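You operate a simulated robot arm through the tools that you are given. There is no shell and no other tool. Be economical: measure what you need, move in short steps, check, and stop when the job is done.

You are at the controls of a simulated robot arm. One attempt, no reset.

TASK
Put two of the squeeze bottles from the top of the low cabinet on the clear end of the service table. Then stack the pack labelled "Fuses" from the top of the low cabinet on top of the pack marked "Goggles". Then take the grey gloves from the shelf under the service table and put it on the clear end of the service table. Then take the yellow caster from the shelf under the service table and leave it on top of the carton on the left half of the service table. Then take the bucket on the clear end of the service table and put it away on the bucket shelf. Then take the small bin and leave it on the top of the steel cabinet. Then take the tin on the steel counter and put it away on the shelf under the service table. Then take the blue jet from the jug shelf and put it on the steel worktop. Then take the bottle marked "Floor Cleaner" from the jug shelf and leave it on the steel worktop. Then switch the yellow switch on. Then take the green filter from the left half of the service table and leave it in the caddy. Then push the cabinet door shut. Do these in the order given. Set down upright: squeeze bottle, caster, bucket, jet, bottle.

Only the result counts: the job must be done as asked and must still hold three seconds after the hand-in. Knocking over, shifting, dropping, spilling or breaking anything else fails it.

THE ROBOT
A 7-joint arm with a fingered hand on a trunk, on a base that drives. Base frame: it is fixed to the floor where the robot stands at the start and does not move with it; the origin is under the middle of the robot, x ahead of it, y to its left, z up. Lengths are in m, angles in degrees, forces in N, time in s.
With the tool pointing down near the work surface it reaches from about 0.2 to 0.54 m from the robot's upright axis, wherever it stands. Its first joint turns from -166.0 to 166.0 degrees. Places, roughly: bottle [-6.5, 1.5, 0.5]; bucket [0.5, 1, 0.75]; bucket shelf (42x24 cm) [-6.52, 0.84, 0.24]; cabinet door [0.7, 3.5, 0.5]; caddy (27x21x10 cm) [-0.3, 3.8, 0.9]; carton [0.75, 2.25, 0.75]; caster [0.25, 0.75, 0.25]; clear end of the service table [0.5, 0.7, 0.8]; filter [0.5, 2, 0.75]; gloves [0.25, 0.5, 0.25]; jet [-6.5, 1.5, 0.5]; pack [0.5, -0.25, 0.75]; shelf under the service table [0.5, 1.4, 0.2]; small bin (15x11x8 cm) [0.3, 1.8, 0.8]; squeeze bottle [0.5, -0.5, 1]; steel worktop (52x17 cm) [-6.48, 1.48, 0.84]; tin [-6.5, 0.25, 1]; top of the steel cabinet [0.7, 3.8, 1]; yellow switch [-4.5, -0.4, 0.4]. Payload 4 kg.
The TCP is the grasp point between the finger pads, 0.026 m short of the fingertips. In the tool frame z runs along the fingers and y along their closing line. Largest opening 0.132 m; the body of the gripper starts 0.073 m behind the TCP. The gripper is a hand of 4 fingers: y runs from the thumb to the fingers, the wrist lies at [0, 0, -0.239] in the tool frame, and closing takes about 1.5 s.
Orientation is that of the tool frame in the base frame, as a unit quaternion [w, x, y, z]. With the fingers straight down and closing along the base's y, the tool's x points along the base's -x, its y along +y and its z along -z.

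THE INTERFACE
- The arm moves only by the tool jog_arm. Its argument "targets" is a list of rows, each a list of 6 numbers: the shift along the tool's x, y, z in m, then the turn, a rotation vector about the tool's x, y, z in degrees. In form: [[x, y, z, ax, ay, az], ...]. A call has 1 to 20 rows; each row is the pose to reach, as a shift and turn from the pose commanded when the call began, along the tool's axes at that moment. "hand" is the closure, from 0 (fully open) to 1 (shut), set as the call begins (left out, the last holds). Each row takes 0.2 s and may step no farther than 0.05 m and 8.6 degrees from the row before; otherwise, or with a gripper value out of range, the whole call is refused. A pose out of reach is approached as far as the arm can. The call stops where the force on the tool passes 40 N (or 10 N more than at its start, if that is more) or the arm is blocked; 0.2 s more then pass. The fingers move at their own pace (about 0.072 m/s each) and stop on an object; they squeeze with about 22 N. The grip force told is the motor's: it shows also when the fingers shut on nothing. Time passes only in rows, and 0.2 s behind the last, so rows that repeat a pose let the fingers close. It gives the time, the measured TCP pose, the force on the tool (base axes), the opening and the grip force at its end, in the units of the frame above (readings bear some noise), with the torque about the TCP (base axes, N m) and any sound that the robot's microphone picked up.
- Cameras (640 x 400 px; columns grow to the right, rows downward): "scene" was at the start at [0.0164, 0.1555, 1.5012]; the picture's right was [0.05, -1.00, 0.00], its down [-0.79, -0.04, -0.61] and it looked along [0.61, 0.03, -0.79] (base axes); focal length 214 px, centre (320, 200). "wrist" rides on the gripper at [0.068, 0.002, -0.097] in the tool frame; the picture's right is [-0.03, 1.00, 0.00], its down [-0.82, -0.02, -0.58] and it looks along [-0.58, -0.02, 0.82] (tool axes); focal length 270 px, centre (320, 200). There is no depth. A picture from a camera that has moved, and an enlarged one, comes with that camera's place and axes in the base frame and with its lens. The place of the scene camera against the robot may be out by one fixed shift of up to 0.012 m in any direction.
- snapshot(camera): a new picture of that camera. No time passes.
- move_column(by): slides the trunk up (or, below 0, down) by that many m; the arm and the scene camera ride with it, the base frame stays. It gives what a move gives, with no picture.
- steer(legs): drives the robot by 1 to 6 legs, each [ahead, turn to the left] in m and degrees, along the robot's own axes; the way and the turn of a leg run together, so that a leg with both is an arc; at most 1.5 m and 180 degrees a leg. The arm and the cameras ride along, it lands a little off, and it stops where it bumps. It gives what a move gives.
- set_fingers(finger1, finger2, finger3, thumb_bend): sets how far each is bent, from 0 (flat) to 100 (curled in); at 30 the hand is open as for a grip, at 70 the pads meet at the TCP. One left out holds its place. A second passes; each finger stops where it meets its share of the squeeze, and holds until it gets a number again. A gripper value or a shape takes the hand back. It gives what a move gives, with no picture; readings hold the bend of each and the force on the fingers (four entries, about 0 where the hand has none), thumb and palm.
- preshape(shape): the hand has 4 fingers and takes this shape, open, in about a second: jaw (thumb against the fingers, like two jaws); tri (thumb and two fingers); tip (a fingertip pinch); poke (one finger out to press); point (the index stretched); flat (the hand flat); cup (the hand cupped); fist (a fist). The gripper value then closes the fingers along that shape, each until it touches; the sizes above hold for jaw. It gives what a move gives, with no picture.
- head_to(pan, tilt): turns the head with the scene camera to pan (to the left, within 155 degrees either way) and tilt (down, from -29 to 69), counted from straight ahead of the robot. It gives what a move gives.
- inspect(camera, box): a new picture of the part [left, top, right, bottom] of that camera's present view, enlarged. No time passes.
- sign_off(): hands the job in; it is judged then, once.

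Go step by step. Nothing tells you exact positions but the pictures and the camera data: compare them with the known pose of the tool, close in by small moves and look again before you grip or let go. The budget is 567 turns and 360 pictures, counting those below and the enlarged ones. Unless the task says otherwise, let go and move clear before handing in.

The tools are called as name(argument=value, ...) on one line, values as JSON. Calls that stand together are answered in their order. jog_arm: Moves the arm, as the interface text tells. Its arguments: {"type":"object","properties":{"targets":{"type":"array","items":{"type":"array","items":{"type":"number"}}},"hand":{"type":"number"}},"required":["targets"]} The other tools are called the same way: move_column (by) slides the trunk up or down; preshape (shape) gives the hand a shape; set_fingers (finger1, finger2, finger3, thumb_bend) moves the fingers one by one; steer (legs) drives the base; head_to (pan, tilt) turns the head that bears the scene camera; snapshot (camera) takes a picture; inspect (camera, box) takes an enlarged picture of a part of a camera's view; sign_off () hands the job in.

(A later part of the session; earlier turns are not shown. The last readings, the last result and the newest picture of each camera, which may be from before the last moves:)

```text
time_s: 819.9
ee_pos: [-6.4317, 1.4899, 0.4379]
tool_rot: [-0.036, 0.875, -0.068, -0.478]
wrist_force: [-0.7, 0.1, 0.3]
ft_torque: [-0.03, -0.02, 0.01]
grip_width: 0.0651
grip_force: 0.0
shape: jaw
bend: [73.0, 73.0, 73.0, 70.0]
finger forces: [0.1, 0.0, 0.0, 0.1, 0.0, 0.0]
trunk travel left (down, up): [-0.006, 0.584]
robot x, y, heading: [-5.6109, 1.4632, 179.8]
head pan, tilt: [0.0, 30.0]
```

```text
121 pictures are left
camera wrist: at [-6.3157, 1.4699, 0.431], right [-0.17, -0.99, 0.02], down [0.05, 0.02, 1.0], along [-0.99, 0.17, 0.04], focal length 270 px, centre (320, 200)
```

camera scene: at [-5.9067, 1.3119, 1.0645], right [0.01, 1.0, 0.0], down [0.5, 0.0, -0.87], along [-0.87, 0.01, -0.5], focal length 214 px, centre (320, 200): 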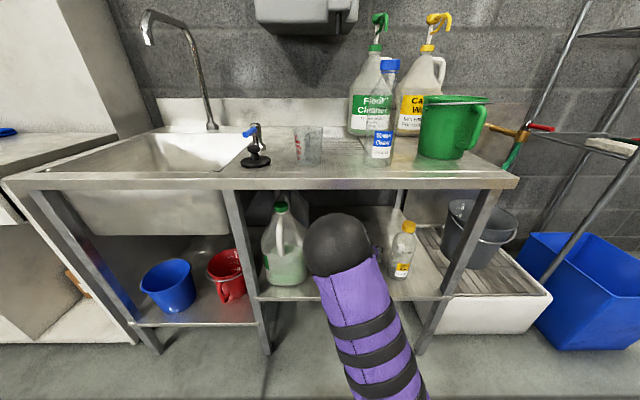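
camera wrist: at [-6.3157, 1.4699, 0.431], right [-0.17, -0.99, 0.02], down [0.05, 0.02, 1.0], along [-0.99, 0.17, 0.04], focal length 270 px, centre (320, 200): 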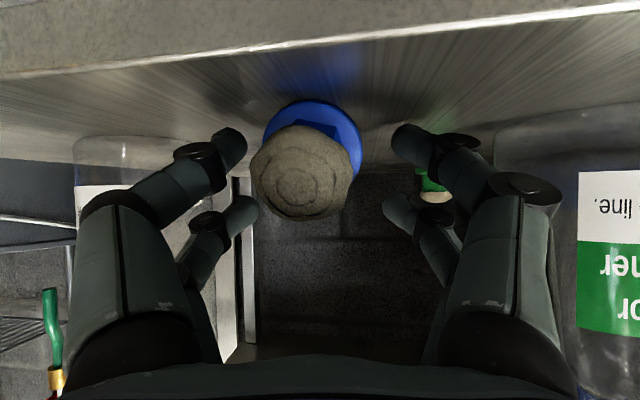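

jog_arm(targets=[[0, 0.002, 0, 0, 0, 0], [0, 0.002, 0, 0, 0, 0], [0, 0.002, 0, 0, 0, 0], [0, 0.002, 0, 0, 0, 0], [0, 0.002, 0, 0, 0, 0]], hand=1)

snapshot(camera="wrist")

```text
time_s: 821.1
ee_pos: [-6.4327, 1.4876, 0.4373]
tool_rot: [-0.036, 0.875, -0.067, -0.478]
wrist_force: [-0.4, -0.6, 0.2]
ft_torque: [0.03, 0.0, 0.01]
grip_width: 0.0005
grip_force: 22.2
shape: jaw
bend: [74.0, 60.0, 60.0, 72.0]
finger forces: [0.0, 0.1, 0.1, 0.0, 0.0, 0.1]
trunk travel left (down, up): [-0.006, 0.584]
robot x, y, heading: [-5.6099, 1.4643, 179.5]
head pan, tilt: [0.0, 30.0]
```

```text
120 pictures are left
camera wrist: at [-6.3165, 1.4676, 0.4309], right [-0.17, -0.99, 0.02], down [0.05, 0.02, 1.0], along [-0.98, 0.17, 0.04], focal length 270 px, centre (320, 200)
```

wrist: 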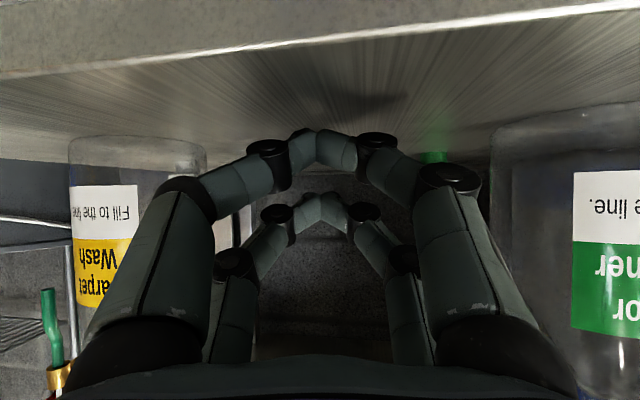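

The jet popped out of view. Look for it, first lifting the hand a little.

jog_arm(targets=[[-0.02, 0, -0.013, 0, 0, 0], [-0.04, 0, -0.026, 0, 0, 0]])

head_to(pan=0, tilt=50)

snapshot(camera="scene")

snapshot(camera="wrist")

```text
time_s: 821.7
ee_pos: [-6.4338, 1.4859, 0.4859]
tool_rot: [-0.035, 0.875, -0.067, -0.479]
wrist_force: [0.2, -0.3, -0.5]
ft_torque: [-0.01, -0.01, -0.04]
grip_width: 0.0004
grip_force: 21.7
shape: jaw
bend: [74.0, 60.0, 60.0, 72.0]
finger forces: [0.0, 0.0, 0.0, 0.0, 0.0, 0.0]
trunk travel left (down, up): [-0.006, 0.584]
robot x, y, heading: [-5.609, 1.4625, 179.4]
head pan, tilt: [0.0, 30.0]
```

```text
time_s: 822.5
ee_pos: [-6.4332, 1.4862, 0.4868]
tool_rot: [-0.036, 0.875, -0.068, -0.478]
wrist_force: [0.5, -0.1, 0.3]
ft_torque: [0.0, 0.03, -0.03]
grip_width: 0.0004
grip_force: 22.0
shape: jaw
bend: [74.0, 60.0, 60.0, 72.0]
finger forces: [0.1, 0.0, 0.0, 0.0, 0.0, 0.0]
trunk travel left (down, up): [-0.006, 0.584]
robot x, y, heading: [-5.6084, 1.4629, 179.7]
head pan, tilt: [0.0, 50.0]
```

```text
119 pictures are left
camera scene: at [-5.6257, 1.3098, 1.0349], right [0.01, 1.0, 0.0], down [0.77, 0.0, -0.64], along [-0.64, 0.0, -0.77], focal length 214 px, centre (320, 200)
```

scene: 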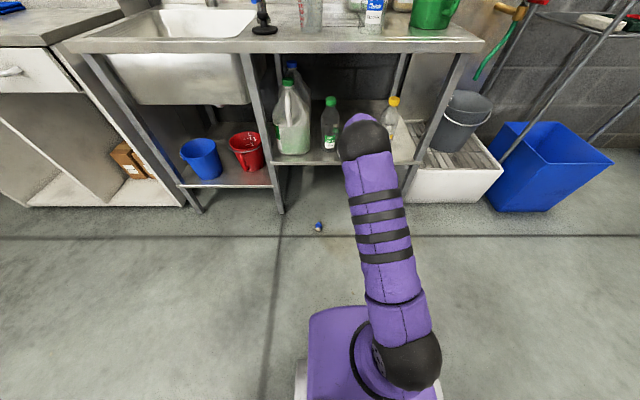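

```text
118 pictures are left
camera wrist: at [-6.3176, 1.4673, 0.4794], right [-0.17, -0.99, 0.02], down [0.05, 0.02, 1.0], along [-0.98, 0.17, 0.04], focal length 270 px, centre (320, 200)
```

wrist: 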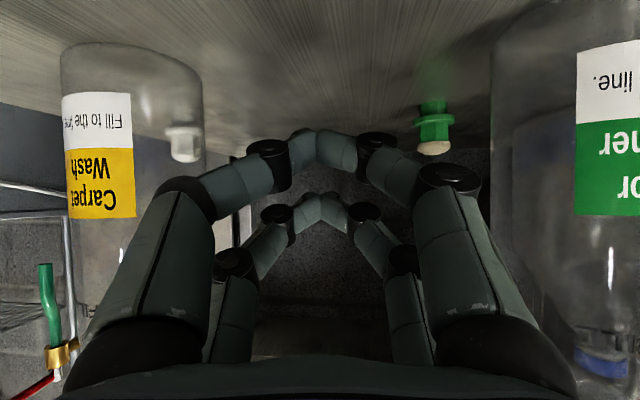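

The jet fell to the floor at about (-6.29,1.30). In the open it can be grasped properly. Zoom in.

inspect(camera="scene", box=[295, 205, 345, 250])

steer(legs=[[-0.2, 0]])

inspect(camera="scene", box=[270, 90, 370, 180])

```text
8.89 times, centred on (320, 228) of scene
camera zoom: at [-5.6257, 1.3098, 1.0349], right [0.01, 1.0, 0.0], down [0.77, 0.0, -0.64], along [-0.64, 0.0, -0.77], focal length 1906 px, centre (320, -44)
```

zoom: 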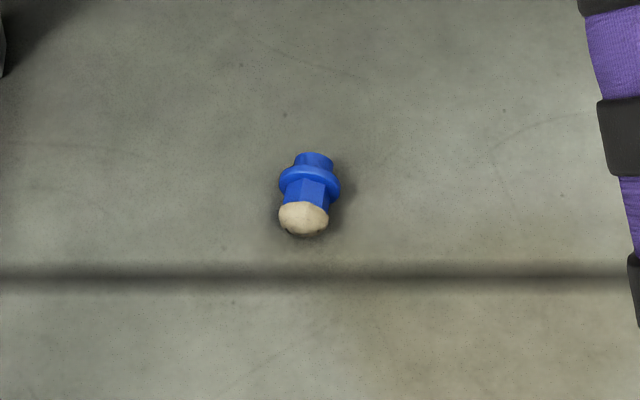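

```text
time_s: 824.1
ee_pos: [-6.2249, 1.4866, 0.4859]
tool_rot: [-0.036, 0.875, -0.069, -0.478]
wrist_force: [0.5, 0.4, -0.4]
ft_torque: [0.0, 0.01, 0.02]
grip_width: 0.0003
grip_force: 22.4
shape: jaw
bend: [74.0, 60.0, 60.0, 72.0]
finger forces: [0.0, 0.0, 0.0, 0.1, 0.0, 0.0]
trunk travel left (down, up): [-0.006, 0.584]
robot x, y, heading: [-5.4021, 1.4618, 179.7]
head pan, tilt: [0.0, 50.0]
```

```text
4.44 times, centred on (320, 135) of scene
camera zoom: at [-5.4181, 1.3083, 1.0349], right [0.01, 1.0, 0.0], down [0.77, -0.01, -0.64], along [-0.64, 0.01, -0.77], focal length 953 px, centre (320, 489)
```

zoom: 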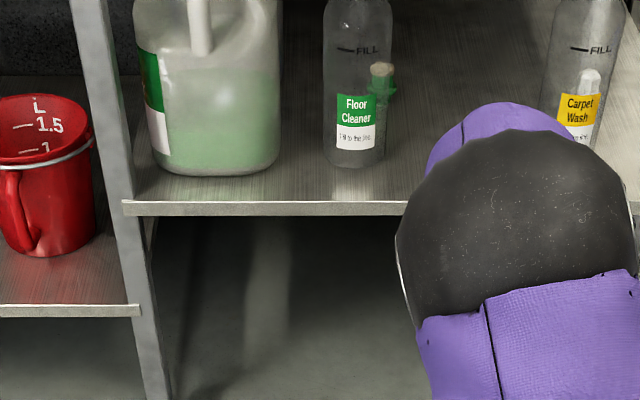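

The jet lies on the floor, tip toward me. I'll use a fingertip-pinch shape for it. First bring the hand vertical and in.

jog_arm(targets=[[0.025, -0.003, -0.039, 0, 8.14, 0], [0.05, -0.005, -0.077, 0, 16.3, 0], [0.074, -0.008, -0.116, 0, 24.4, 0], [0.099, -0.011, -0.154, 0, 32.6, 0], [0.124, -0.014, -0.193, 0, 40.7, 0], [0.148, -0.016, -0.231, 0, 48.9, 0], [0.173, -0.019, -0.27, 0, 57, 0]])

preshape(shape="tip")

snapshot(camera="wrist")

snapshot(camera="scene")

```text
time_s: 825.7
ee_pos: [-5.9032, 1.4569, 0.4887]
tool_rot: [0.001, 0.997, -0.078, -0.003]
wrist_force: [0.7, -0.1, -0.4]
ft_torque: [0.0, 0.0, 0.02]
grip_width: 0.0005
grip_force: 22.2
shape: jaw
bend: [74.0, 60.0, 60.0, 72.0]
finger forces: [0.0, 0.1, 0.1, 0.0, 0.0, 0.0]
trunk travel left (down, up): [-0.006, 0.584]
robot x, y, heading: [-5.3988, 1.4649, 179.4]
head pan, tilt: [0.0, 50.0]
```

```text
time_s: 826.6
ee_pos: [-5.9058, 1.4575, 0.4892]
tool_rot: [0.0, 0.997, -0.078, -0.003]
wrist_force: [0.4, -0.1, -0.5]
ft_torque: [-0.03, 0.0, 0.04]
grip_width: 0.1316
grip_force: 0.1
shape: tip
bend: [30.0, 30.0, 30.0, 30.0]
finger forces: [0.0, 0.0, 0.0, 0.1, 0.0, 0.1]
trunk travel left (down, up): [-0.006, 0.584]
robot x, y, heading: [-5.4035, 1.4574, 179.4]
head pan, tilt: [0.0, 50.0]
```

```text
115 pictures are left
camera wrist: at [-5.8377, 1.4454, 0.5841], right [-0.18, -0.98, 0.0], down [-0.8, 0.15, 0.58], along [-0.57, 0.1, -0.81], focal length 270 px, centre (320, 200)
```

wrist: 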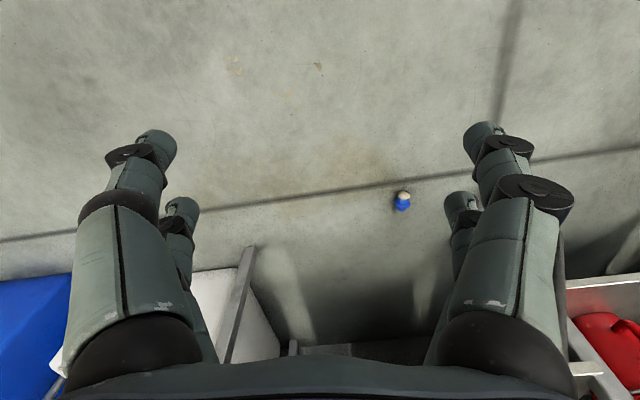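

```text
114 pictures are left
camera scene: at [-5.4181, 1.3083, 1.0349], right [0.01, 1.0, 0.0], down [0.77, -0.01, -0.64], along [-0.64, 0.01, -0.77], focal length 214 px, centre (320, 200)
```

scene: 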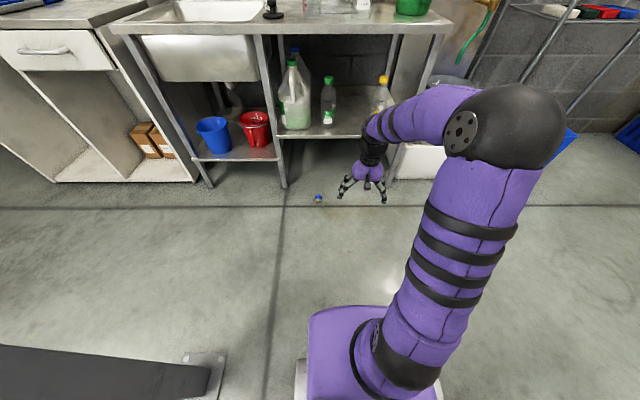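

jog_arm(targets=[[0.024, 0.047, 0, 0, 0, 0], [0.048, 0.094, 0, 0, 0, 0], [0.0727, 0.14, 0, 0, 0, 0]])

steer(legs=[[0.42, 0]])

jog_arm(targets=[[0, 0, 0.045, 0, 0, 0], [0, 0, 0.09, 0, 0, 0], [0, 0, 0.135, 0, 0, 0], [0, 0, 0.18, 0, 0, 0], [0, 0, 0.225, 0, 0, 0], [0, 0, 0.27, 0, 0, 0]], hand=0.3)

snapshot(camera="wrist")

```text
refused: row 1 steps farther than a row can; nothing moved
```

```text
time_s: 829.2
ee_pos: [-6.3266, 1.4574, 0.4879]
tool_rot: [0.001, 0.997, -0.076, -0.002]
wrist_force: [-0.7, 0.7, -0.8]
ft_torque: [-0.02, 0.01, 0.03]
grip_width: 0.1322
grip_force: 0.1
shape: tip
bend: [30.0, 30.0, 30.0, 30.0]
finger forces: [0.1, 0.0, 0.0, 0.1, 0.0, 0.0]
trunk travel left (down, up): [-0.006, 0.584]
robot x, y, heading: [-5.8226, 1.4597, 179.8]
head pan, tilt: [0.0, 50.0]
```

```text
time_s: 830.6
ee_pos: [-6.3301, 1.4576, 0.2208]
tool_rot: [0.001, 0.997, -0.076, -0.003]
wrist_force: [-0.7, 0.6, 0.4]
ft_torque: [0.0, -0.03, 0.0]
grip_width: 0.0921
grip_force: 0.0
shape: tip
bend: [67.0, 67.0, 67.0, 58.0]
finger forces: [0.0, 0.0, 0.0, 0.1, 0.0, 0.0]
trunk travel left (down, up): [-0.006, 0.584]
robot x, y, heading: [-5.8236, 1.4654, 179.7]
head pan, tilt: [0.0, 50.0]
```

```text
113 pictures are left
camera wrist: at [-6.2625, 1.4456, 0.3147], right [-0.18, -0.98, 0.0], down [-0.8, 0.14, 0.58], along [-0.57, 0.1, -0.81], focal length 270 px, centre (320, 200)
```

wrist: 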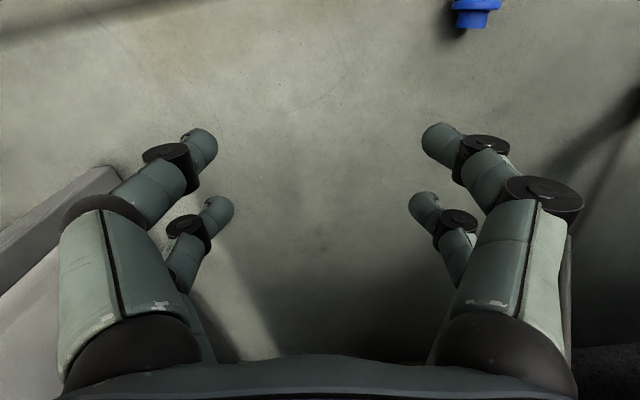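

jog_arm(targets=[[0.018, 0.036, 0, 0, 0, 0], [0.036, 0.071, 0, 0, 0, 0], [0.055, 0.107, 0, 0, 0, 0], [0.0729, 0.1424, 0, 0, 0, 0], [0.0729, 0.1424, 0.04, 0, 0, 0], [0.0729, 0.1424, 0.08, 0, 0, 0]])

snapshot(camera="wrist")

```text
time_s: 832.0
ee_pos: [-6.2752, 1.3048, 0.1441]
tool_rot: [0.001, 0.997, -0.075, -0.003]
wrist_force: [-0.3, 0.0, 0.2]
ft_torque: [0.0, 0.02, 0.0]
grip_width: 0.0923
grip_force: 0.0
shape: tip
bend: [67.0, 67.0, 67.0, 58.0]
finger forces: [0.0, 0.0, 0.0, 0.0, 0.0, 0.1]
trunk travel left (down, up): [-0.006, 0.584]
robot x, y, heading: [-5.8218, 1.4677, 179.6]
head pan, tilt: [0.0, 50.0]
```

```text
112 pictures are left
camera wrist: at [-6.2073, 1.2939, 0.2395], right [-0.18, -0.98, 0.0], down [-0.8, 0.14, 0.58], along [-0.57, 0.1, -0.81], focal length 270 px, centre (320, 200)
```

wrist: 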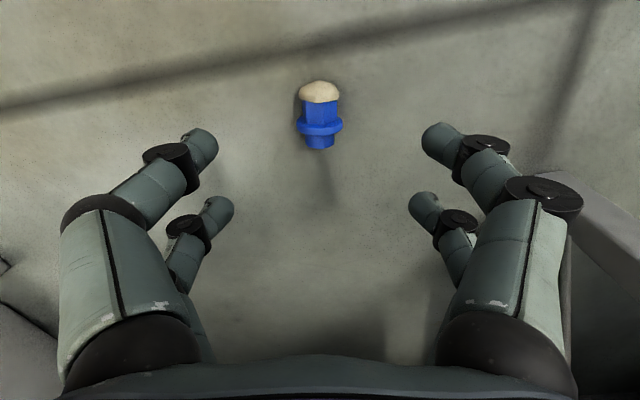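

Floor is within reach. Centre the jet between the two digit pairs and descend to the floor.

jog_arm(targets=[[-0.004, -0.001, 0.04, 0, 0, 0], [-0.0084, -0.0018, 0.08, 0, 0, 0], [-0.0084, -0.0018, 0.105, 0, 0, 0], [-0.0084, -0.0018, 0.112, 0, 0, 0]], hand=0.45)

snapshot(camera="wrist")

```text
time_s: 833.0
ee_pos: [-6.2863, 1.3113, 0.0286]
tool_rot: [0.001, 0.997, -0.075, -0.003]
wrist_force: [0.5, 0.1, 0.7]
ft_torque: [-0.01, -0.01, 0.01]
grip_width: 0.0733
grip_force: 0.1
shape: tip
bend: [72.0, 72.0, 72.0, 70.0]
finger forces: [0.0, 0.0, 0.0, 0.1, 0.1, 0.0]
trunk travel left (down, up): [-0.006, 0.584]
robot x, y, heading: [-5.8242, 1.4644, 179.8]
head pan, tilt: [0.0, 50.0]
```

```text
111 pictures are left
camera wrist: at [-6.2193, 1.2996, 0.1231], right [-0.18, -0.98, 0.0], down [-0.8, 0.14, 0.58], along [-0.57, 0.1, -0.81], focal length 270 px, centre (320, 200)
```

wrist: 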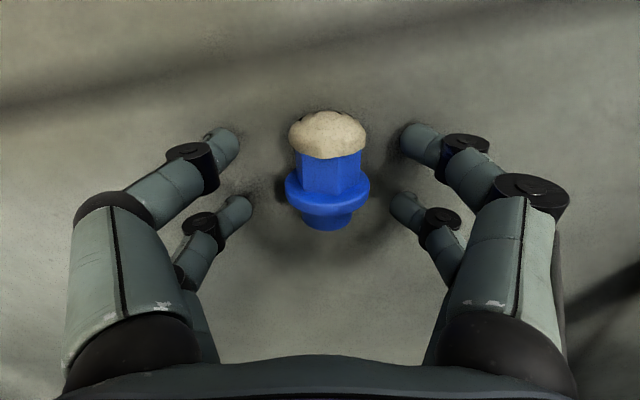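

jog_arm(targets=[[0, 0, 0, 0, 0, 0], [0, 0, 0, 0, 0, 0], [0, 0, 0, 0, 0, 0], [0, 0, 0, 0, 0, 0], [0, 0, 0, 0, 0, 0]], hand=1)

snapshot(camera="wrist")

```text
time_s: 834.2
ee_pos: [-6.286, 1.3116, 0.0283]
tool_rot: [0.001, 0.997, -0.075, -0.003]
wrist_force: [0.0, -0.6, -0.1]
ft_torque: [0.0, -0.02, 0.01]
grip_width: 0.0041
grip_force: 21.6
shape: tip
bend: [73.0, 72.0, 72.0, 72.0]
finger forces: [0.0, 0.0, 0.1, 0.0, 0.0, 0.1]
trunk travel left (down, up): [-0.006, 0.584]
robot x, y, heading: [-5.825, 1.4659, 179.7]
head pan, tilt: [0.0, 50.0]
```

```text
110 pictures are left
camera wrist: at [-6.2194, 1.2994, 0.1235], right [-0.18, -0.98, 0.0], down [-0.8, 0.14, 0.58], along [-0.57, 0.1, -0.81], focal length 270 px, centre (320, 200)
```

wrist: 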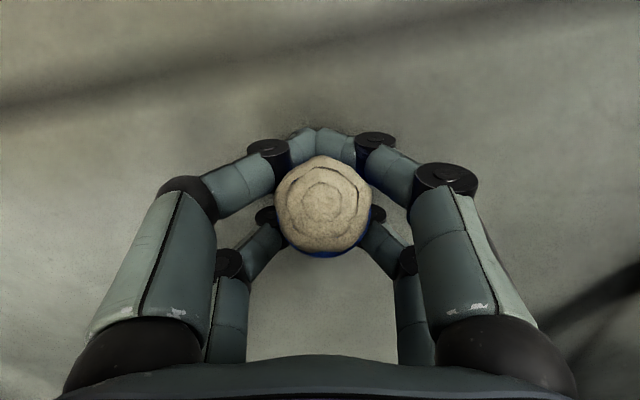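

Remarkably, the jet was turned upright and is caged between the digit pairs. Lift a little to see if it stays.

jog_arm(targets=[[0, 0, -0.015, 0, 0, 0], [0, 0, -0.03, 0, 0, 0]])

snapshot(camera="wrist")

```text
time_s: 834.8
ee_pos: [-6.2856, 1.3113, 0.0591]
tool_rot: [0.001, 0.997, -0.076, -0.003]
wrist_force: [0.3, 0.2, 0.0]
ft_torque: [-0.04, 0.04, -0.01]
grip_width: 0.0041
grip_force: 22.0
shape: tip
bend: [73.0, 72.0, 72.0, 72.0]
finger forces: [0.0, 0.0, 0.0, 0.0, 0.0, 0.1]
trunk travel left (down, up): [-0.006, 0.584]
robot x, y, heading: [-5.824, 1.467, 179.7]
head pan, tilt: [0.0, 50.0]
```

```text
109 pictures are left
camera wrist: at [-6.2182, 1.2988, 0.1532], right [-0.18, -0.98, 0.0], down [-0.8, 0.14, 0.58], along [-0.57, 0.1, -0.81], focal length 270 px, centre (320, 200)
```

wrist: 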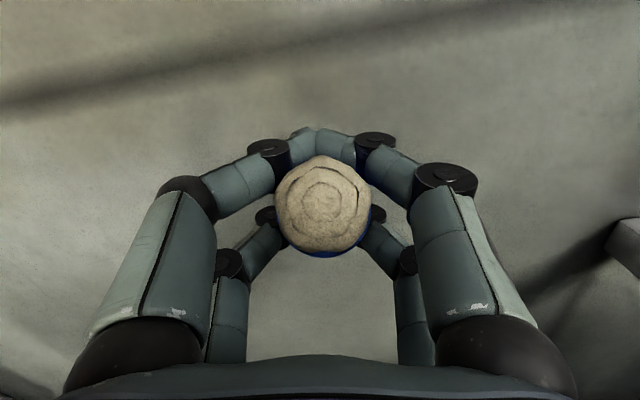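

It stays caged. Raise it and view from the scene camera to judge its tilt.

jog_arm(targets=[[0.02, -0.02, -0.03, 0, 0, 0], [0.04, -0.04, -0.06, 0, 0, 0], [0.06, -0.06, -0.09, 0, 0, 0], [0.08, -0.08, -0.12, 0, 0, 0]])

head_to(pan=-5, tilt=60)

snapshot(camera="scene")

snapshot(camera="wrist")

```text
time_s: 835.8
ee_pos: [-6.1955, 1.3765, 0.1803]
tool_rot: [0.0, 0.997, -0.076, -0.003]
wrist_force: [0.1, 0.2, -0.5]
ft_torque: [0.01, 0.02, -0.01]
grip_width: 0.0036
grip_force: 21.8
shape: tip
bend: [73.0, 72.0, 72.0, 72.0]
finger forces: [0.0, 0.0, 0.0, 0.0, 0.0, 0.0]
trunk travel left (down, up): [-0.006, 0.584]
robot x, y, heading: [-5.826, 1.4672, 179.6]
head pan, tilt: [0.0, 50.0]
```

```text
time_s: 836.5
ee_pos: [-6.195, 1.376, 0.18]
tool_rot: [0.001, 0.997, -0.076, -0.003]
wrist_force: [-0.1, 0.7, -0.5]
ft_torque: [0.01, -0.02, 0.0]
grip_width: 0.004
grip_force: 21.8
shape: tip
bend: [73.0, 72.0, 72.0, 72.0]
finger forces: [0.1, 0.1, 0.0, 0.0, 0.0, 0.0]
trunk travel left (down, up): [-0.006, 0.584]
robot x, y, heading: [-5.8226, 1.4647, 179.8]
head pan, tilt: [-5.0, 60.0]
```

```text
108 pictures are left
camera scene: at [-5.8289, 1.3168, 1.0224], right [0.09, 1.0, 0.0], down [0.86, -0.08, -0.5], along [-0.5, 0.05, -0.87], focal length 214 px, centre (320, 200)
```

scene: 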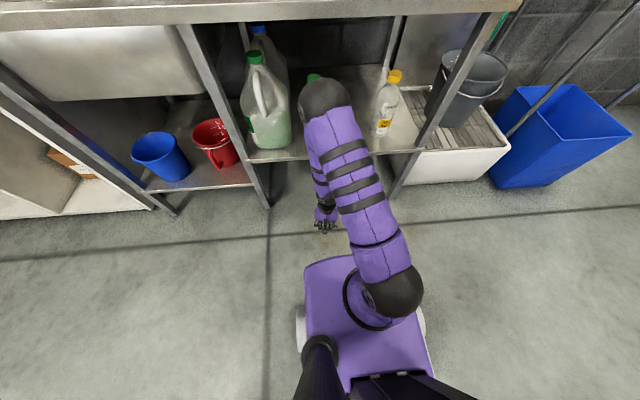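

```text
107 pictures are left
camera wrist: at [-6.1282, 1.3645, 0.2755], right [-0.18, -0.98, 0.0], down [-0.8, 0.14, 0.58], along [-0.57, 0.1, -0.81], focal length 270 px, centre (320, 200)
```

wrist: 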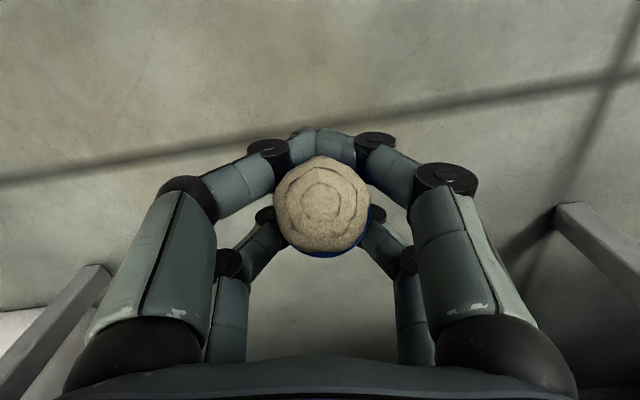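

The elbow has swung close to the Floor Cleaner bottle. Back the robot straight off and check.

steer(legs=[[-0.3, 0]])

head_to(pan=0, tilt=35)

snapshot(camera="scene")

snapshot(camera="wrist")

```text
time_s: 838.5
ee_pos: [-5.9013, 1.3751, 0.18]
tool_rot: [0.001, 0.997, -0.077, -0.003]
wrist_force: [0.3, -0.2, -0.3]
ft_torque: [0.01, 0.05, 0.01]
grip_width: 0.004
grip_force: 22.5
shape: tip
bend: [73.0, 72.0, 72.0, 72.0]
finger forces: [0.0, 0.1, 0.0, 0.1, 0.0, 0.1]
trunk travel left (down, up): [-0.006, 0.584]
robot x, y, heading: [-5.5295, 1.463, 179.4]
head pan, tilt: [-5.0, 60.0]
```

```text
time_s: 839.4
ee_pos: [-5.9018, 1.3755, 0.1804]
tool_rot: [0.001, 0.997, -0.077, -0.003]
wrist_force: [-0.4, -0.8, 0.4]
ft_torque: [-0.01, 0.0, 0.0]
grip_width: 0.0043
grip_force: 22.1
shape: tip
bend: [73.0, 72.0, 72.0, 72.0]
finger forces: [0.0, 0.0, 0.0, 0.1, 0.0, 0.0]
trunk travel left (down, up): [-0.006, 0.584]
robot x, y, heading: [-5.5261, 1.4664, 179.4]
head pan, tilt: [0.0, 35.0]
```

```text
106 pictures are left
camera scene: at [-5.5569, 1.3094, 1.0566], right [0.01, 1.0, 0.0], down [0.57, 0.0, -0.82], along [-0.82, 0.01, -0.57], focal length 214 px, centre (320, 200)
```

scene: 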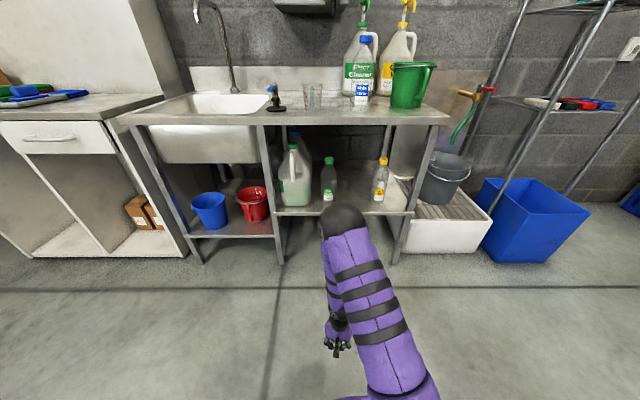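

```text
105 pictures are left
camera wrist: at [-5.8344, 1.3634, 0.2757], right [-0.18, -0.98, 0.0], down [-0.8, 0.15, 0.58], along [-0.57, 0.1, -0.81], focal length 270 px, centre (320, 200)
```

wrist: 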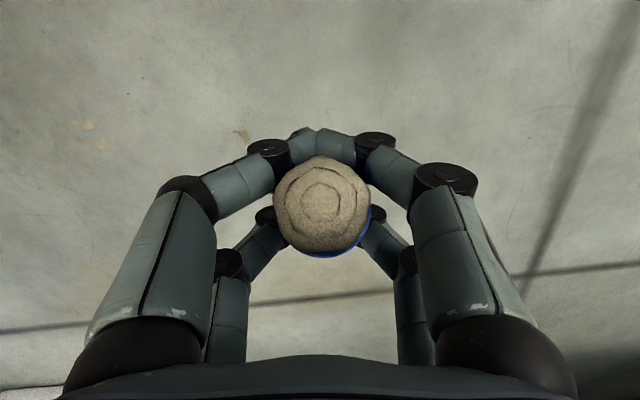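

Both bottles still stand. Raise the hand to counter height and inspect how the jet sits.

move_column(by=0.4)

move_column(by=0.16)

jog_arm(targets=[[-0.03, 0, -0.035, 0, 0, 0], [-0.06, 0, -0.07, 0, 0, 0], [-0.09, 0, -0.105, 0, 0, 0], [-0.12, 0, -0.14, 0, 0, 0], [-0.13, 0, -0.18, 0, 0, 0], [-0.13, 0, -0.22, 0, 0, 0]])

snapshot(camera="scene")

```text
time_s: 843.3
ee_pos: [-5.9001, 1.3752, 0.58]
tool_rot: [0.001, 0.997, -0.078, -0.003]
wrist_force: [0.1, -0.5, -1.5]
ft_torque: [0.02, -0.01, -0.01]
grip_width: 0.004
grip_force: 22.1
shape: tip
bend: [73.0, 72.0, 72.0, 72.0]
finger forces: [0.1, 0.1, 0.1, 0.0, 0.0, 0.0]
trunk travel left (down, up): [-0.406, 0.184]
robot x, y, heading: [-5.5264, 1.4659, 179.4]
head pan, tilt: [0.0, 35.0]
```

```text
time_s: 845.1
ee_pos: [-5.9017, 1.3735, 0.7411]
tool_rot: [0.0, 0.997, -0.076, -0.002]
wrist_force: [0.2, -0.5, -0.1]
ft_torque: [0.02, -0.03, -0.03]
grip_width: 0.0042
grip_force: 21.9
shape: tip
bend: [73.0, 72.0, 72.0, 72.0]
finger forces: [0.0, 0.0, 0.0, 0.0, 0.0, 0.0]
trunk travel left (down, up): [-0.566, 0.024]
robot x, y, heading: [-5.5312, 1.4615, 179.8]
head pan, tilt: [0.0, 35.0]
```

```text
time_s: 846.5
ee_pos: [-6.028, 1.3955, 0.9581]
tool_rot: [0.001, 0.997, -0.076, -0.001]
wrist_force: [0.5, -0.3, -1.1]
ft_torque: [-0.03, -0.02, -0.01]
grip_width: 0.0041
grip_force: 22.2
shape: tip
bend: [73.0, 72.0, 72.0, 72.0]
finger forces: [0.0, 0.0, 0.1, 0.0, 0.0, 0.0]
trunk travel left (down, up): [-0.566, 0.024]
robot x, y, heading: [-5.5308, 1.4625, 179.7]
head pan, tilt: [0.0, 35.0]
```

```text
104 pictures are left
camera scene: at [-5.5567, 1.3093, 1.6166], right [0.01, 1.0, 0.0], down [0.57, 0.0, -0.82], along [-0.82, 0.01, -0.57], focal length 214 px, centre (320, 200)
```

scene: 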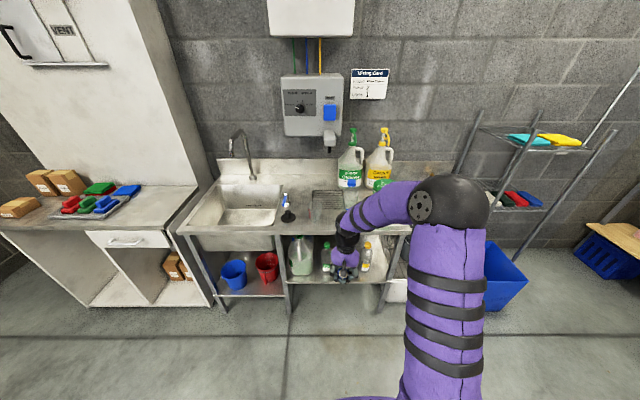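

inspect(camera="scene", box=[310, 230, 380, 295])

```text
6.15 times, centred on (345, 262) of scene
camera zoom: at [-5.5567, 1.3093, 1.6166], right [0.01, 1.0, 0.0], down [0.57, 0.0, -0.82], along [-0.82, 0.01, -0.57], focal length 1320 px, centre (166, -185)
```

zoom: 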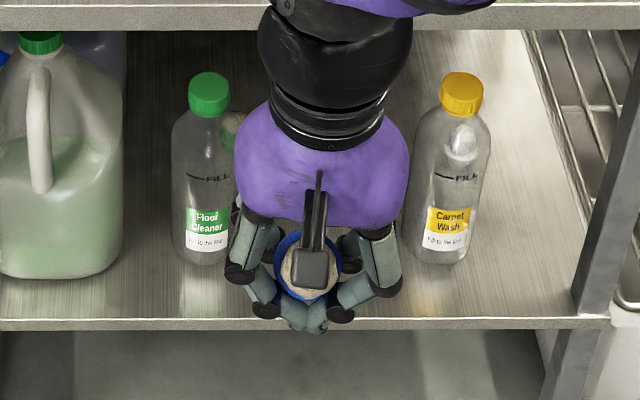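

The jet leans ~37° toward me in the cage. The worktop is crowded while "Window Cleaner" is parked there, so I'll set the jet down lying for now, return the bottle, then stand the jet up with more room. Moving over the counter front.

steer(legs=[[0.39, 0]])

jog_arm(targets=[[-0.014, 0.007, 0, 0, 0, 0], [-0.014, 0.007, 0.03, 0, 0, 0], [-0.014, 0.007, 0.06, 0, 0, 0]])

snapshot(camera="wrist")

```text
time_s: 849.0
ee_pos: [-6.431, 1.3976, 0.958]
tool_rot: [0.001, 0.997, -0.077, -0.002]
wrist_force: [0.3, -0.7, -0.8]
ft_torque: [0.01, 0.0, 0.03]
grip_width: 0.0042
grip_force: 22.1
shape: tip
bend: [73.0, 72.0, 72.0, 72.0]
finger forces: [0.2, 0.1, 0.1, 0.0, 0.0, 0.0]
trunk travel left (down, up): [-0.566, 0.024]
robot x, y, heading: [-5.9333, 1.4642, 179.7]
head pan, tilt: [0.0, 35.0]
```

```text
time_s: 849.8
ee_pos: [-6.4457, 1.3929, 0.8993]
tool_rot: [0.001, 0.997, -0.075, -0.003]
wrist_force: [0.2, -0.7, -0.5]
ft_torque: [-0.02, 0.02, -0.02]
grip_width: 0.004
grip_force: 22.1
shape: tip
bend: [73.0, 72.0, 72.0, 72.0]
finger forces: [0.0, 0.0, 0.0, 0.1, 0.0, 0.0]
trunk travel left (down, up): [-0.566, 0.024]
robot x, y, heading: [-5.931, 1.4674, 179.6]
head pan, tilt: [0.0, 35.0]
```

```text
102 pictures are left
camera wrist: at [-6.38, 1.3816, 0.9936], right [-0.18, -0.98, 0.0], down [-0.8, 0.14, 0.58], along [-0.57, 0.1, -0.81], focal length 270 px, centre (320, 200)
```

wrist: 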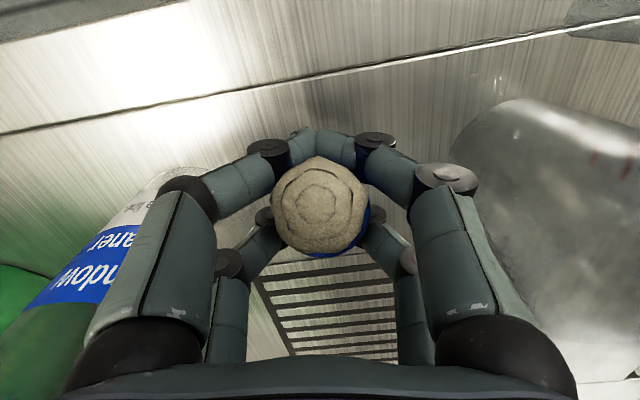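

Too cramped here between the beaker and the bottle. I'll take the jet to the clear part of the steel counter (where the tin was) to sort it out. Raise and back off.

jog_arm(targets=[[0, 0, -0.04, 0, 0, 0], [0, 0, -0.08, 0, 0, 0], [0, 0, -0.12, 0, 0, 0], [0, 0, -0.16, 0, 0, 0]])

steer(legs=[[-0.1, 0], [0, 90], [1.08, 0], [0, -90]])

head_to(pan=0, tilt=45)

snapshot(camera="scene")

snapshot(camera="wrist")

```text
time_s: 850.8
ee_pos: [-6.4485, 1.3923, 1.0581]
tool_rot: [0.001, 0.997, -0.076, -0.003]
wrist_force: [-0.1, -0.2, -0.8]
ft_torque: [0.01, 0.0, 0.0]
grip_width: 0.0039
grip_force: 22.3
shape: tip
bend: [73.0, 72.0, 72.0, 72.0]
finger forces: [0.1, 0.0, 0.0, 0.0, 0.1, 0.0]
trunk travel left (down, up): [-0.566, 0.024]
robot x, y, heading: [-5.9337, 1.4655, 179.6]
head pan, tilt: [0.0, 35.0]
```

```text
time_s: 865.5
ee_pos: [-6.364, 0.3442, 1.0591]
tool_rot: [0.001, 0.996, -0.09, -0.003]
wrist_force: [0.1, 1.1, 0.3]
ft_torque: [0.0, 0.01, -0.02]
grip_width: 0.0042
grip_force: 22.0
shape: tip
bend: [73.0, 72.0, 72.0, 72.0]
finger forces: [0.1, 0.0, 0.0, 0.1, 0.0, 0.1]
trunk travel left (down, up): [-0.566, 0.024]
robot x, y, heading: [-5.8446, 0.4048, 178.1]
head pan, tilt: [0.0, 35.0]
```

```text
time_s: 866.3
ee_pos: [-6.3639, 0.3435, 1.0587]
tool_rot: [0.001, 0.996, -0.09, -0.003]
wrist_force: [0.6, 0.7, 0.4]
ft_torque: [0.0, 0.01, 0.0]
grip_width: 0.0043
grip_force: 21.8
shape: tip
bend: [73.0, 72.0, 72.0, 72.0]
finger forces: [0.0, 0.1, 0.0, 0.0, 0.0, 0.0]
trunk travel left (down, up): [-0.566, 0.024]
robot x, y, heading: [-5.8454, 0.4028, 178.1]
head pan, tilt: [0.0, 45.0]
```

```text
101 pictures are left
camera scene: at [-5.8708, 0.2506, 1.6018], right [0.03, 1.0, 0.0], down [0.71, -0.02, -0.71], along [-0.71, 0.02, -0.71], focal length 214 px, centre (320, 200)
```

scene: 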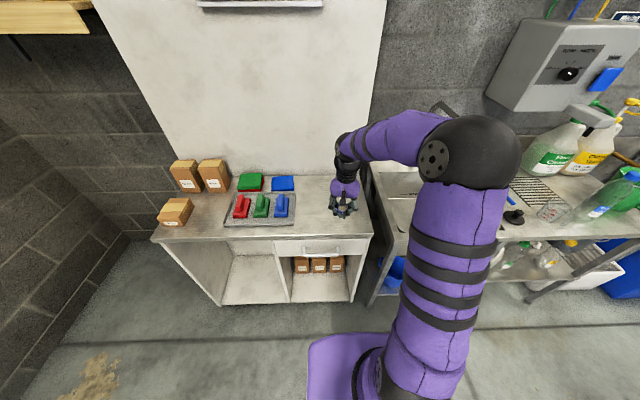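

```text
100 pictures are left
camera wrist: at [-6.2965, 0.3312, 1.1533], right [-0.2, -0.98, 0.0], down [-0.8, 0.17, 0.58], along [-0.57, 0.12, -0.81], focal length 270 px, centre (320, 200)
```

wrist: 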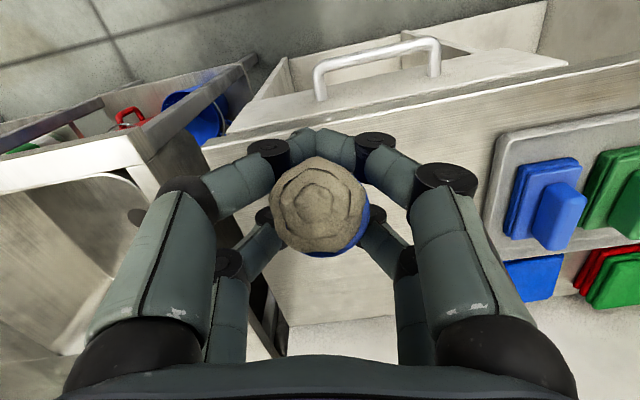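

inspect(camera="scene", box=[490, 130, 640, 270])

```text
2.86 times, centred on (565, 200) of scene
camera zoom: at [-5.8708, 0.2506, 1.6018], right [0.03, 1.0, 0.0], down [0.71, -0.02, -0.71], along [-0.71, 0.02, -0.71], focal length 613 px, centre (-380, 200)
```

zoom: 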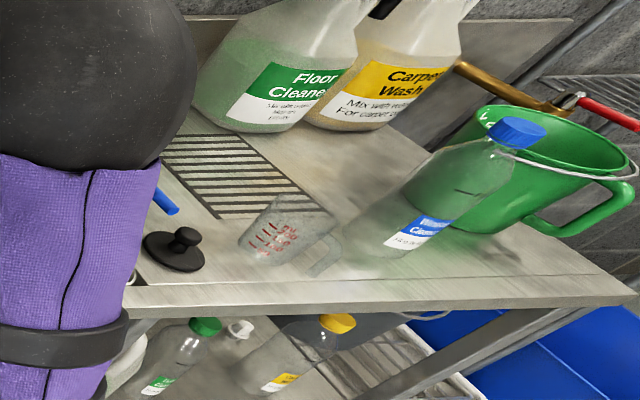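

All standing. I'll pitch the hand back ~33° here so the caged jet becomes vertical, then lower and open. First move in.

steer(legs=[[0.14, 0]])

jog_arm(targets=[[0.01, 0, 0, 0, 8.3, 0], [0.02, 0, 0, 0, 16.6, 0], [0.03, 0, 0, 0, 25, 0], [0.04, 0, 0, 0, 33, 0]])

snapshot(camera="wrist")

```text
time_s: 867.6
ee_pos: [-6.5022, 0.3507, 1.0582]
tool_rot: [0.001, 0.996, -0.092, -0.002]
wrist_force: [0.7, 0.4, -0.5]
ft_torque: [-0.06, -0.03, 0.01]
grip_width: 0.0041
grip_force: 21.7
shape: tip
bend: [73.0, 72.0, 72.0, 72.0]
finger forces: [0.1, 0.1, 0.1, 0.1, 0.0, 0.1]
trunk travel left (down, up): [-0.566, 0.024]
robot x, y, heading: [-5.9823, 0.4051, 178.0]
head pan, tilt: [0.0, 45.0]
```

```text
time_s: 868.6
ee_pos: [-6.4606, 0.3424, 1.0569]
tool_rot: [0.026, 0.955, -0.088, 0.282]
wrist_force: [-0.1, 0.6, 0.3]
ft_torque: [-0.06, -0.02, -0.01]
grip_width: 0.0043
grip_force: 22.0
shape: tip
bend: [73.0, 72.0, 72.0, 72.0]
finger forces: [0.1, 0.0, 0.0, 0.0, 0.0, 0.0]
trunk travel left (down, up): [-0.566, 0.024]
robot x, y, heading: [-5.984, 0.4069, 177.8]
head pan, tilt: [0.0, 45.0]
```

```text
98 pictures are left
camera wrist: at [-6.4562, 0.3408, 1.1749], right [-0.2, -0.98, -0.01], down [-0.98, 0.2, 0.04], along [-0.04, 0.02, -1.0], focal length 270 px, centre (320, 200)
```

wrist: 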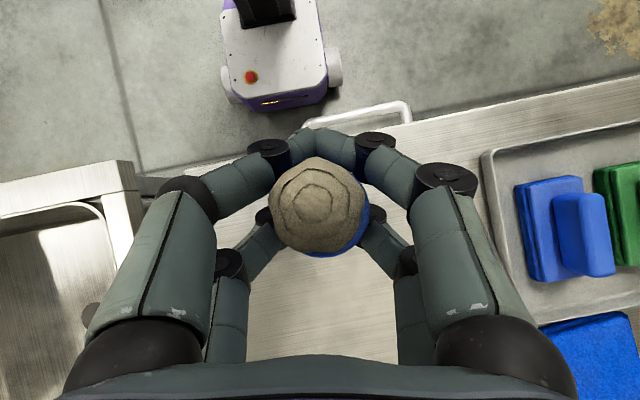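

The wrist camera now looks straight down the jet's axis: it is vertical. Lower to the counter.

move_column(by=-0.11)

move_column(by=-0.01)

move_column(by=-0.006)

```text
time_s: 870.0
ee_pos: [-6.4594, 0.3433, 0.9479]
tool_rot: [0.027, 0.956, -0.088, 0.28]
wrist_force: [-0.1, -0.6, 0.0]
ft_torque: [-0.02, 0.01, 0.0]
grip_width: 0.0039
grip_force: 22.3
shape: tip
bend: [73.0, 72.0, 72.0, 72.0]
finger forces: [0.0, 0.0, 0.1, 0.0, 0.1, 0.0]
trunk travel left (down, up): [-0.456, 0.134]
robot x, y, heading: [-5.9835, 0.4059, 177.9]
head pan, tilt: [0.0, 45.0]
```

```text
time_s: 870.6
ee_pos: [-6.4604, 0.3432, 0.9375]
tool_rot: [0.027, 0.955, -0.088, 0.28]
wrist_force: [-0.2, -0.2, -0.5]
ft_torque: [0.0, -0.03, 0.0]
grip_width: 0.004
grip_force: 22.0
shape: tip
bend: [73.0, 72.0, 72.0, 72.0]
finger forces: [0.0, 0.1, 0.0, 0.0, 0.0, 0.0]
trunk travel left (down, up): [-0.446, 0.144]
robot x, y, heading: [-5.9813, 0.4064, 177.9]
head pan, tilt: [0.0, 45.0]
```

```text
time_s: 871.1
ee_pos: [-6.4597, 0.343, 0.9307]
tool_rot: [0.026, 0.956, -0.087, 0.28]
wrist_force: [0.1, 0.5, -1.1]
ft_torque: [0.03, 0.03, 0.0]
grip_width: 0.004
grip_force: 22.1
shape: tip
bend: [73.0, 72.0, 72.0, 72.0]
finger forces: [0.0, 0.0, 0.1, 0.1, 0.0, 0.1]
trunk travel left (down, up): [-0.44, 0.15]
robot x, y, heading: [-5.9802, 0.4096, 177.7]
head pan, tilt: [0.0, 45.0]
```

move_column(by=-0.006)

move_column(by=-0.005)

move_column(by=-0.004)

```text
time_s: 871.7
ee_pos: [-6.4595, 0.3435, 0.9259]
tool_rot: [0.027, 0.956, -0.087, 0.28]
wrist_force: [0.5, -0.8, -0.5]
ft_torque: [0.0, -0.01, 0.02]
grip_width: 0.0038
grip_force: 21.9
shape: tip
bend: [73.0, 72.0, 72.0, 72.0]
finger forces: [0.0, 0.0, 0.1, 0.0, 0.1, 0.0]
trunk travel left (down, up): [-0.434, 0.156]
robot x, y, heading: [-5.9826, 0.411, 178.0]
head pan, tilt: [0.0, 45.0]
```

```text
time_s: 872.2
ee_pos: [-6.4603, 0.344, 0.9222]
tool_rot: [0.026, 0.956, -0.087, 0.28]
wrist_force: [0.2, -0.4, -1.4]
ft_torque: [-0.01, 0.0, 0.03]
grip_width: 0.0042
grip_force: 22.0
shape: tip
bend: [73.0, 72.0, 72.0, 72.0]
finger forces: [0.0, 0.1, 0.0, 0.0, 0.1, 0.1]
trunk travel left (down, up): [-0.429, 0.161]
robot x, y, heading: [-5.9838, 0.4064, 177.7]
head pan, tilt: [0.0, 45.0]
```

```text
time_s: 872.8
ee_pos: [-6.4595, 0.3439, 0.9171]
tool_rot: [0.026, 0.956, -0.087, 0.281]
wrist_force: [-1.2, 0.6, -0.6]
ft_torque: [0.0, 0.03, 0.0]
grip_width: 0.0041
grip_force: 21.8
shape: tip
bend: [73.0, 72.0, 72.0, 72.0]
finger forces: [0.0, 0.0, 0.0, 0.0, 0.0, 0.1]
trunk travel left (down, up): [-0.425, 0.165]
robot x, y, heading: [-5.9835, 0.4072, 178.1]
head pan, tilt: [0.0, 45.0]
```

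move_column(by=-0.008)

move_column(by=-0.004)

move_column(by=-0.004)

snapshot(camera="wrist")

```text
time_s: 873.3
ee_pos: [-6.4604, 0.3426, 0.9095]
tool_rot: [0.026, 0.956, -0.087, 0.28]
wrist_force: [-0.9, -0.1, -0.4]
ft_torque: [-0.02, -0.01, -0.03]
grip_width: 0.0043
grip_force: 21.7
shape: tip
bend: [73.0, 72.0, 72.0, 72.0]
finger forces: [0.1, 0.0, 0.0, 0.0, 0.1, 0.0]
trunk travel left (down, up): [-0.417, 0.173]
robot x, y, heading: [-5.9791, 0.4082, 178.0]
head pan, tilt: [0.0, 45.0]
```

```text
time_s: 873.9
ee_pos: [-6.4602, 0.3431, 0.905]
tool_rot: [0.027, 0.956, -0.087, 0.28]
wrist_force: [-0.5, 0.9, -0.2]
ft_torque: [0.03, 0.03, 0.01]
grip_width: 0.0038
grip_force: 22.2
shape: tip
bend: [73.0, 72.0, 72.0, 72.0]
finger forces: [0.0, 0.1, 0.0, 0.1, 0.0, 0.0]
trunk travel left (down, up): [-0.413, 0.177]
robot x, y, heading: [-5.9805, 0.4101, 178.1]
head pan, tilt: [0.0, 45.0]
```

```text
time_s: 874.4
ee_pos: [-6.4613, 0.3425, 0.9016]
tool_rot: [0.027, 0.955, -0.088, 0.28]
wrist_force: [0.2, -0.5, 0.6]
ft_torque: [0.02, 0.01, -0.03]
grip_width: 0.0039
grip_force: 22.0
shape: tip
bend: [73.0, 72.0, 72.0, 72.0]
finger forces: [0.1, 0.0, 0.0, 0.1, 0.0, 0.0]
trunk travel left (down, up): [-0.409, 0.181]
robot x, y, heading: [-5.9859, 0.4073, 177.7]
head pan, tilt: [0.0, 45.0]
```

```text
97 pictures are left
camera wrist: at [-6.4558, 0.3408, 1.018], right [-0.2, -0.98, -0.01], down [-0.98, 0.2, 0.04], along [-0.04, 0.02, -1.0], focal length 270 px, centre (320, 200)
```

wrist: 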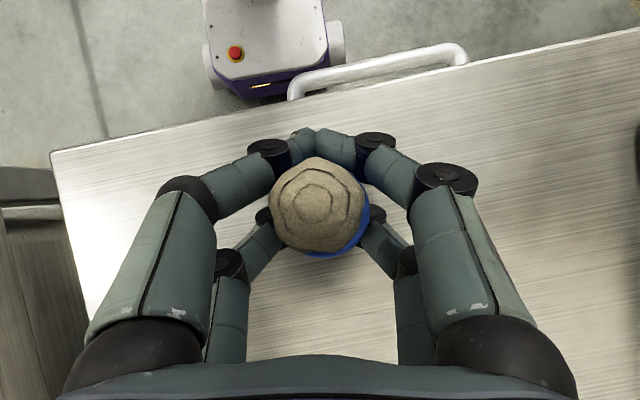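

move_column(by=-0.005)

move_column(by=-0.004)

move_column(by=-0.004)

```text
time_s: 874.9
ee_pos: [-6.4604, 0.3435, 0.8952]
tool_rot: [0.027, 0.956, -0.088, 0.28]
wrist_force: [0.5, 0.0, -0.6]
ft_torque: [0.01, -0.02, 0.01]
grip_width: 0.0041
grip_force: 21.6
shape: tip
bend: [73.0, 72.0, 72.0, 72.0]
finger forces: [0.0, 0.0, 0.0, 0.0, 0.1, 0.0]
trunk travel left (down, up): [-0.404, 0.186]
robot x, y, heading: [-5.9803, 0.4079, 177.9]
head pan, tilt: [0.0, 45.0]
```

```text
time_s: 875.5
ee_pos: [-6.4606, 0.3432, 0.8927]
tool_rot: [0.028, 0.955, -0.088, 0.281]
wrist_force: [-1.6, 0.7, 8.4]
ft_torque: [0.04, 0.08, -0.02]
grip_width: 0.004
grip_force: 22.2
shape: tip
bend: [73.0, 72.0, 72.0, 72.0]
finger forces: [0.1, 0.0, 0.0, 0.0, 0.0, 0.0]
trunk travel left (down, up): [-0.4, 0.19]
robot x, y, heading: [-5.9796, 0.4057, 177.7]
head pan, tilt: [0.0, 45.0]
```

```text
time_s: 876.1
ee_pos: [-6.4593, 0.3423, 0.8918]
tool_rot: [0.027, 0.956, -0.087, 0.279]
wrist_force: [2.4, 0.6, 14.8]
ft_torque: [0.06, 0.03, -0.01]
grip_width: 0.0052
grip_force: 21.5
shape: tip
bend: [73.0, 73.0, 73.0, 72.0]
finger forces: [0.0, 0.0, 0.0, 0.1, 0.1, 0.1]
trunk travel left (down, up): [-0.397, 0.193]
robot x, y, heading: [-5.983, 0.4111, 178.0]
head pan, tilt: [0.0, 45.0]
stopped: the force on the tool passed its limit at 41 N (the readings are from after the stop); the commanded pose is now the measured one
```

Contact. Ease 2 mm and open the digits.

move_column(by=0.003)

jog_arm(targets=[[0, 0, 0, 0, 0, 0], [0, 0, 0, 0, 0, 0], [0, 0, 0, 0, 0, 0]], hand=0.45)

snapshot(camera="wrist")

```text
time_s: 876.6
ee_pos: [-6.4607, 0.3419, 0.8939]
tool_rot: [0.027, 0.956, -0.086, 0.279]
wrist_force: [0.8, -0.5, 0.3]
ft_torque: [0.02, 0.01, 0.0]
grip_width: 0.0041
grip_force: 21.6
shape: tip
bend: [73.0, 72.0, 72.0, 72.0]
finger forces: [0.0, 0.1, 0.0, 0.0, 0.0, 0.0]
trunk travel left (down, up): [-0.4, 0.19]
robot x, y, heading: [-5.982, 0.4085, 177.7]
head pan, tilt: [0.0, 45.0]
```

```text
time_s: 877.4
ee_pos: [-6.46, 0.3431, 0.8955]
tool_rot: [0.028, 0.956, -0.086, 0.278]
wrist_force: [-0.7, -0.1, 14.0]
ft_torque: [0.09, 0.08, -0.01]
grip_width: 0.0701
grip_force: 0.1
shape: tip
bend: [72.0, 73.0, 74.0, 70.0]
finger forces: [0.0, 4.9, 8.5, 0.1, 0.1, 0.1]
trunk travel left (down, up): [-0.4, 0.19]
robot x, y, heading: [-5.9803, 0.4081, 177.9]
head pan, tilt: [0.0, 45.0]
```

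```text
96 pictures are left
camera wrist: at [-6.4553, 0.3402, 1.0119], right [-0.2, -0.98, -0.01], down [-0.98, 0.2, 0.05], along [-0.04, 0.02, -1.0], focal length 270 px, centre (320, 200)
```

wrist: 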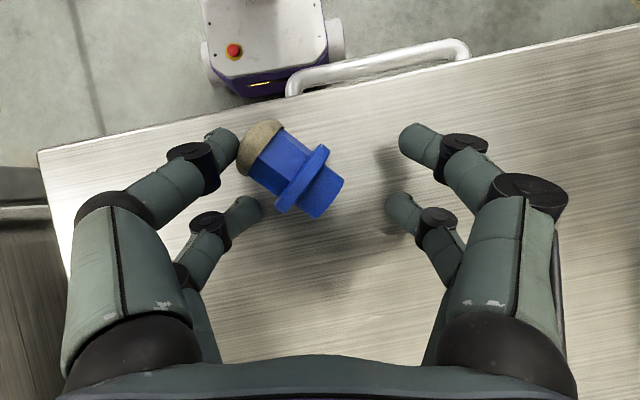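

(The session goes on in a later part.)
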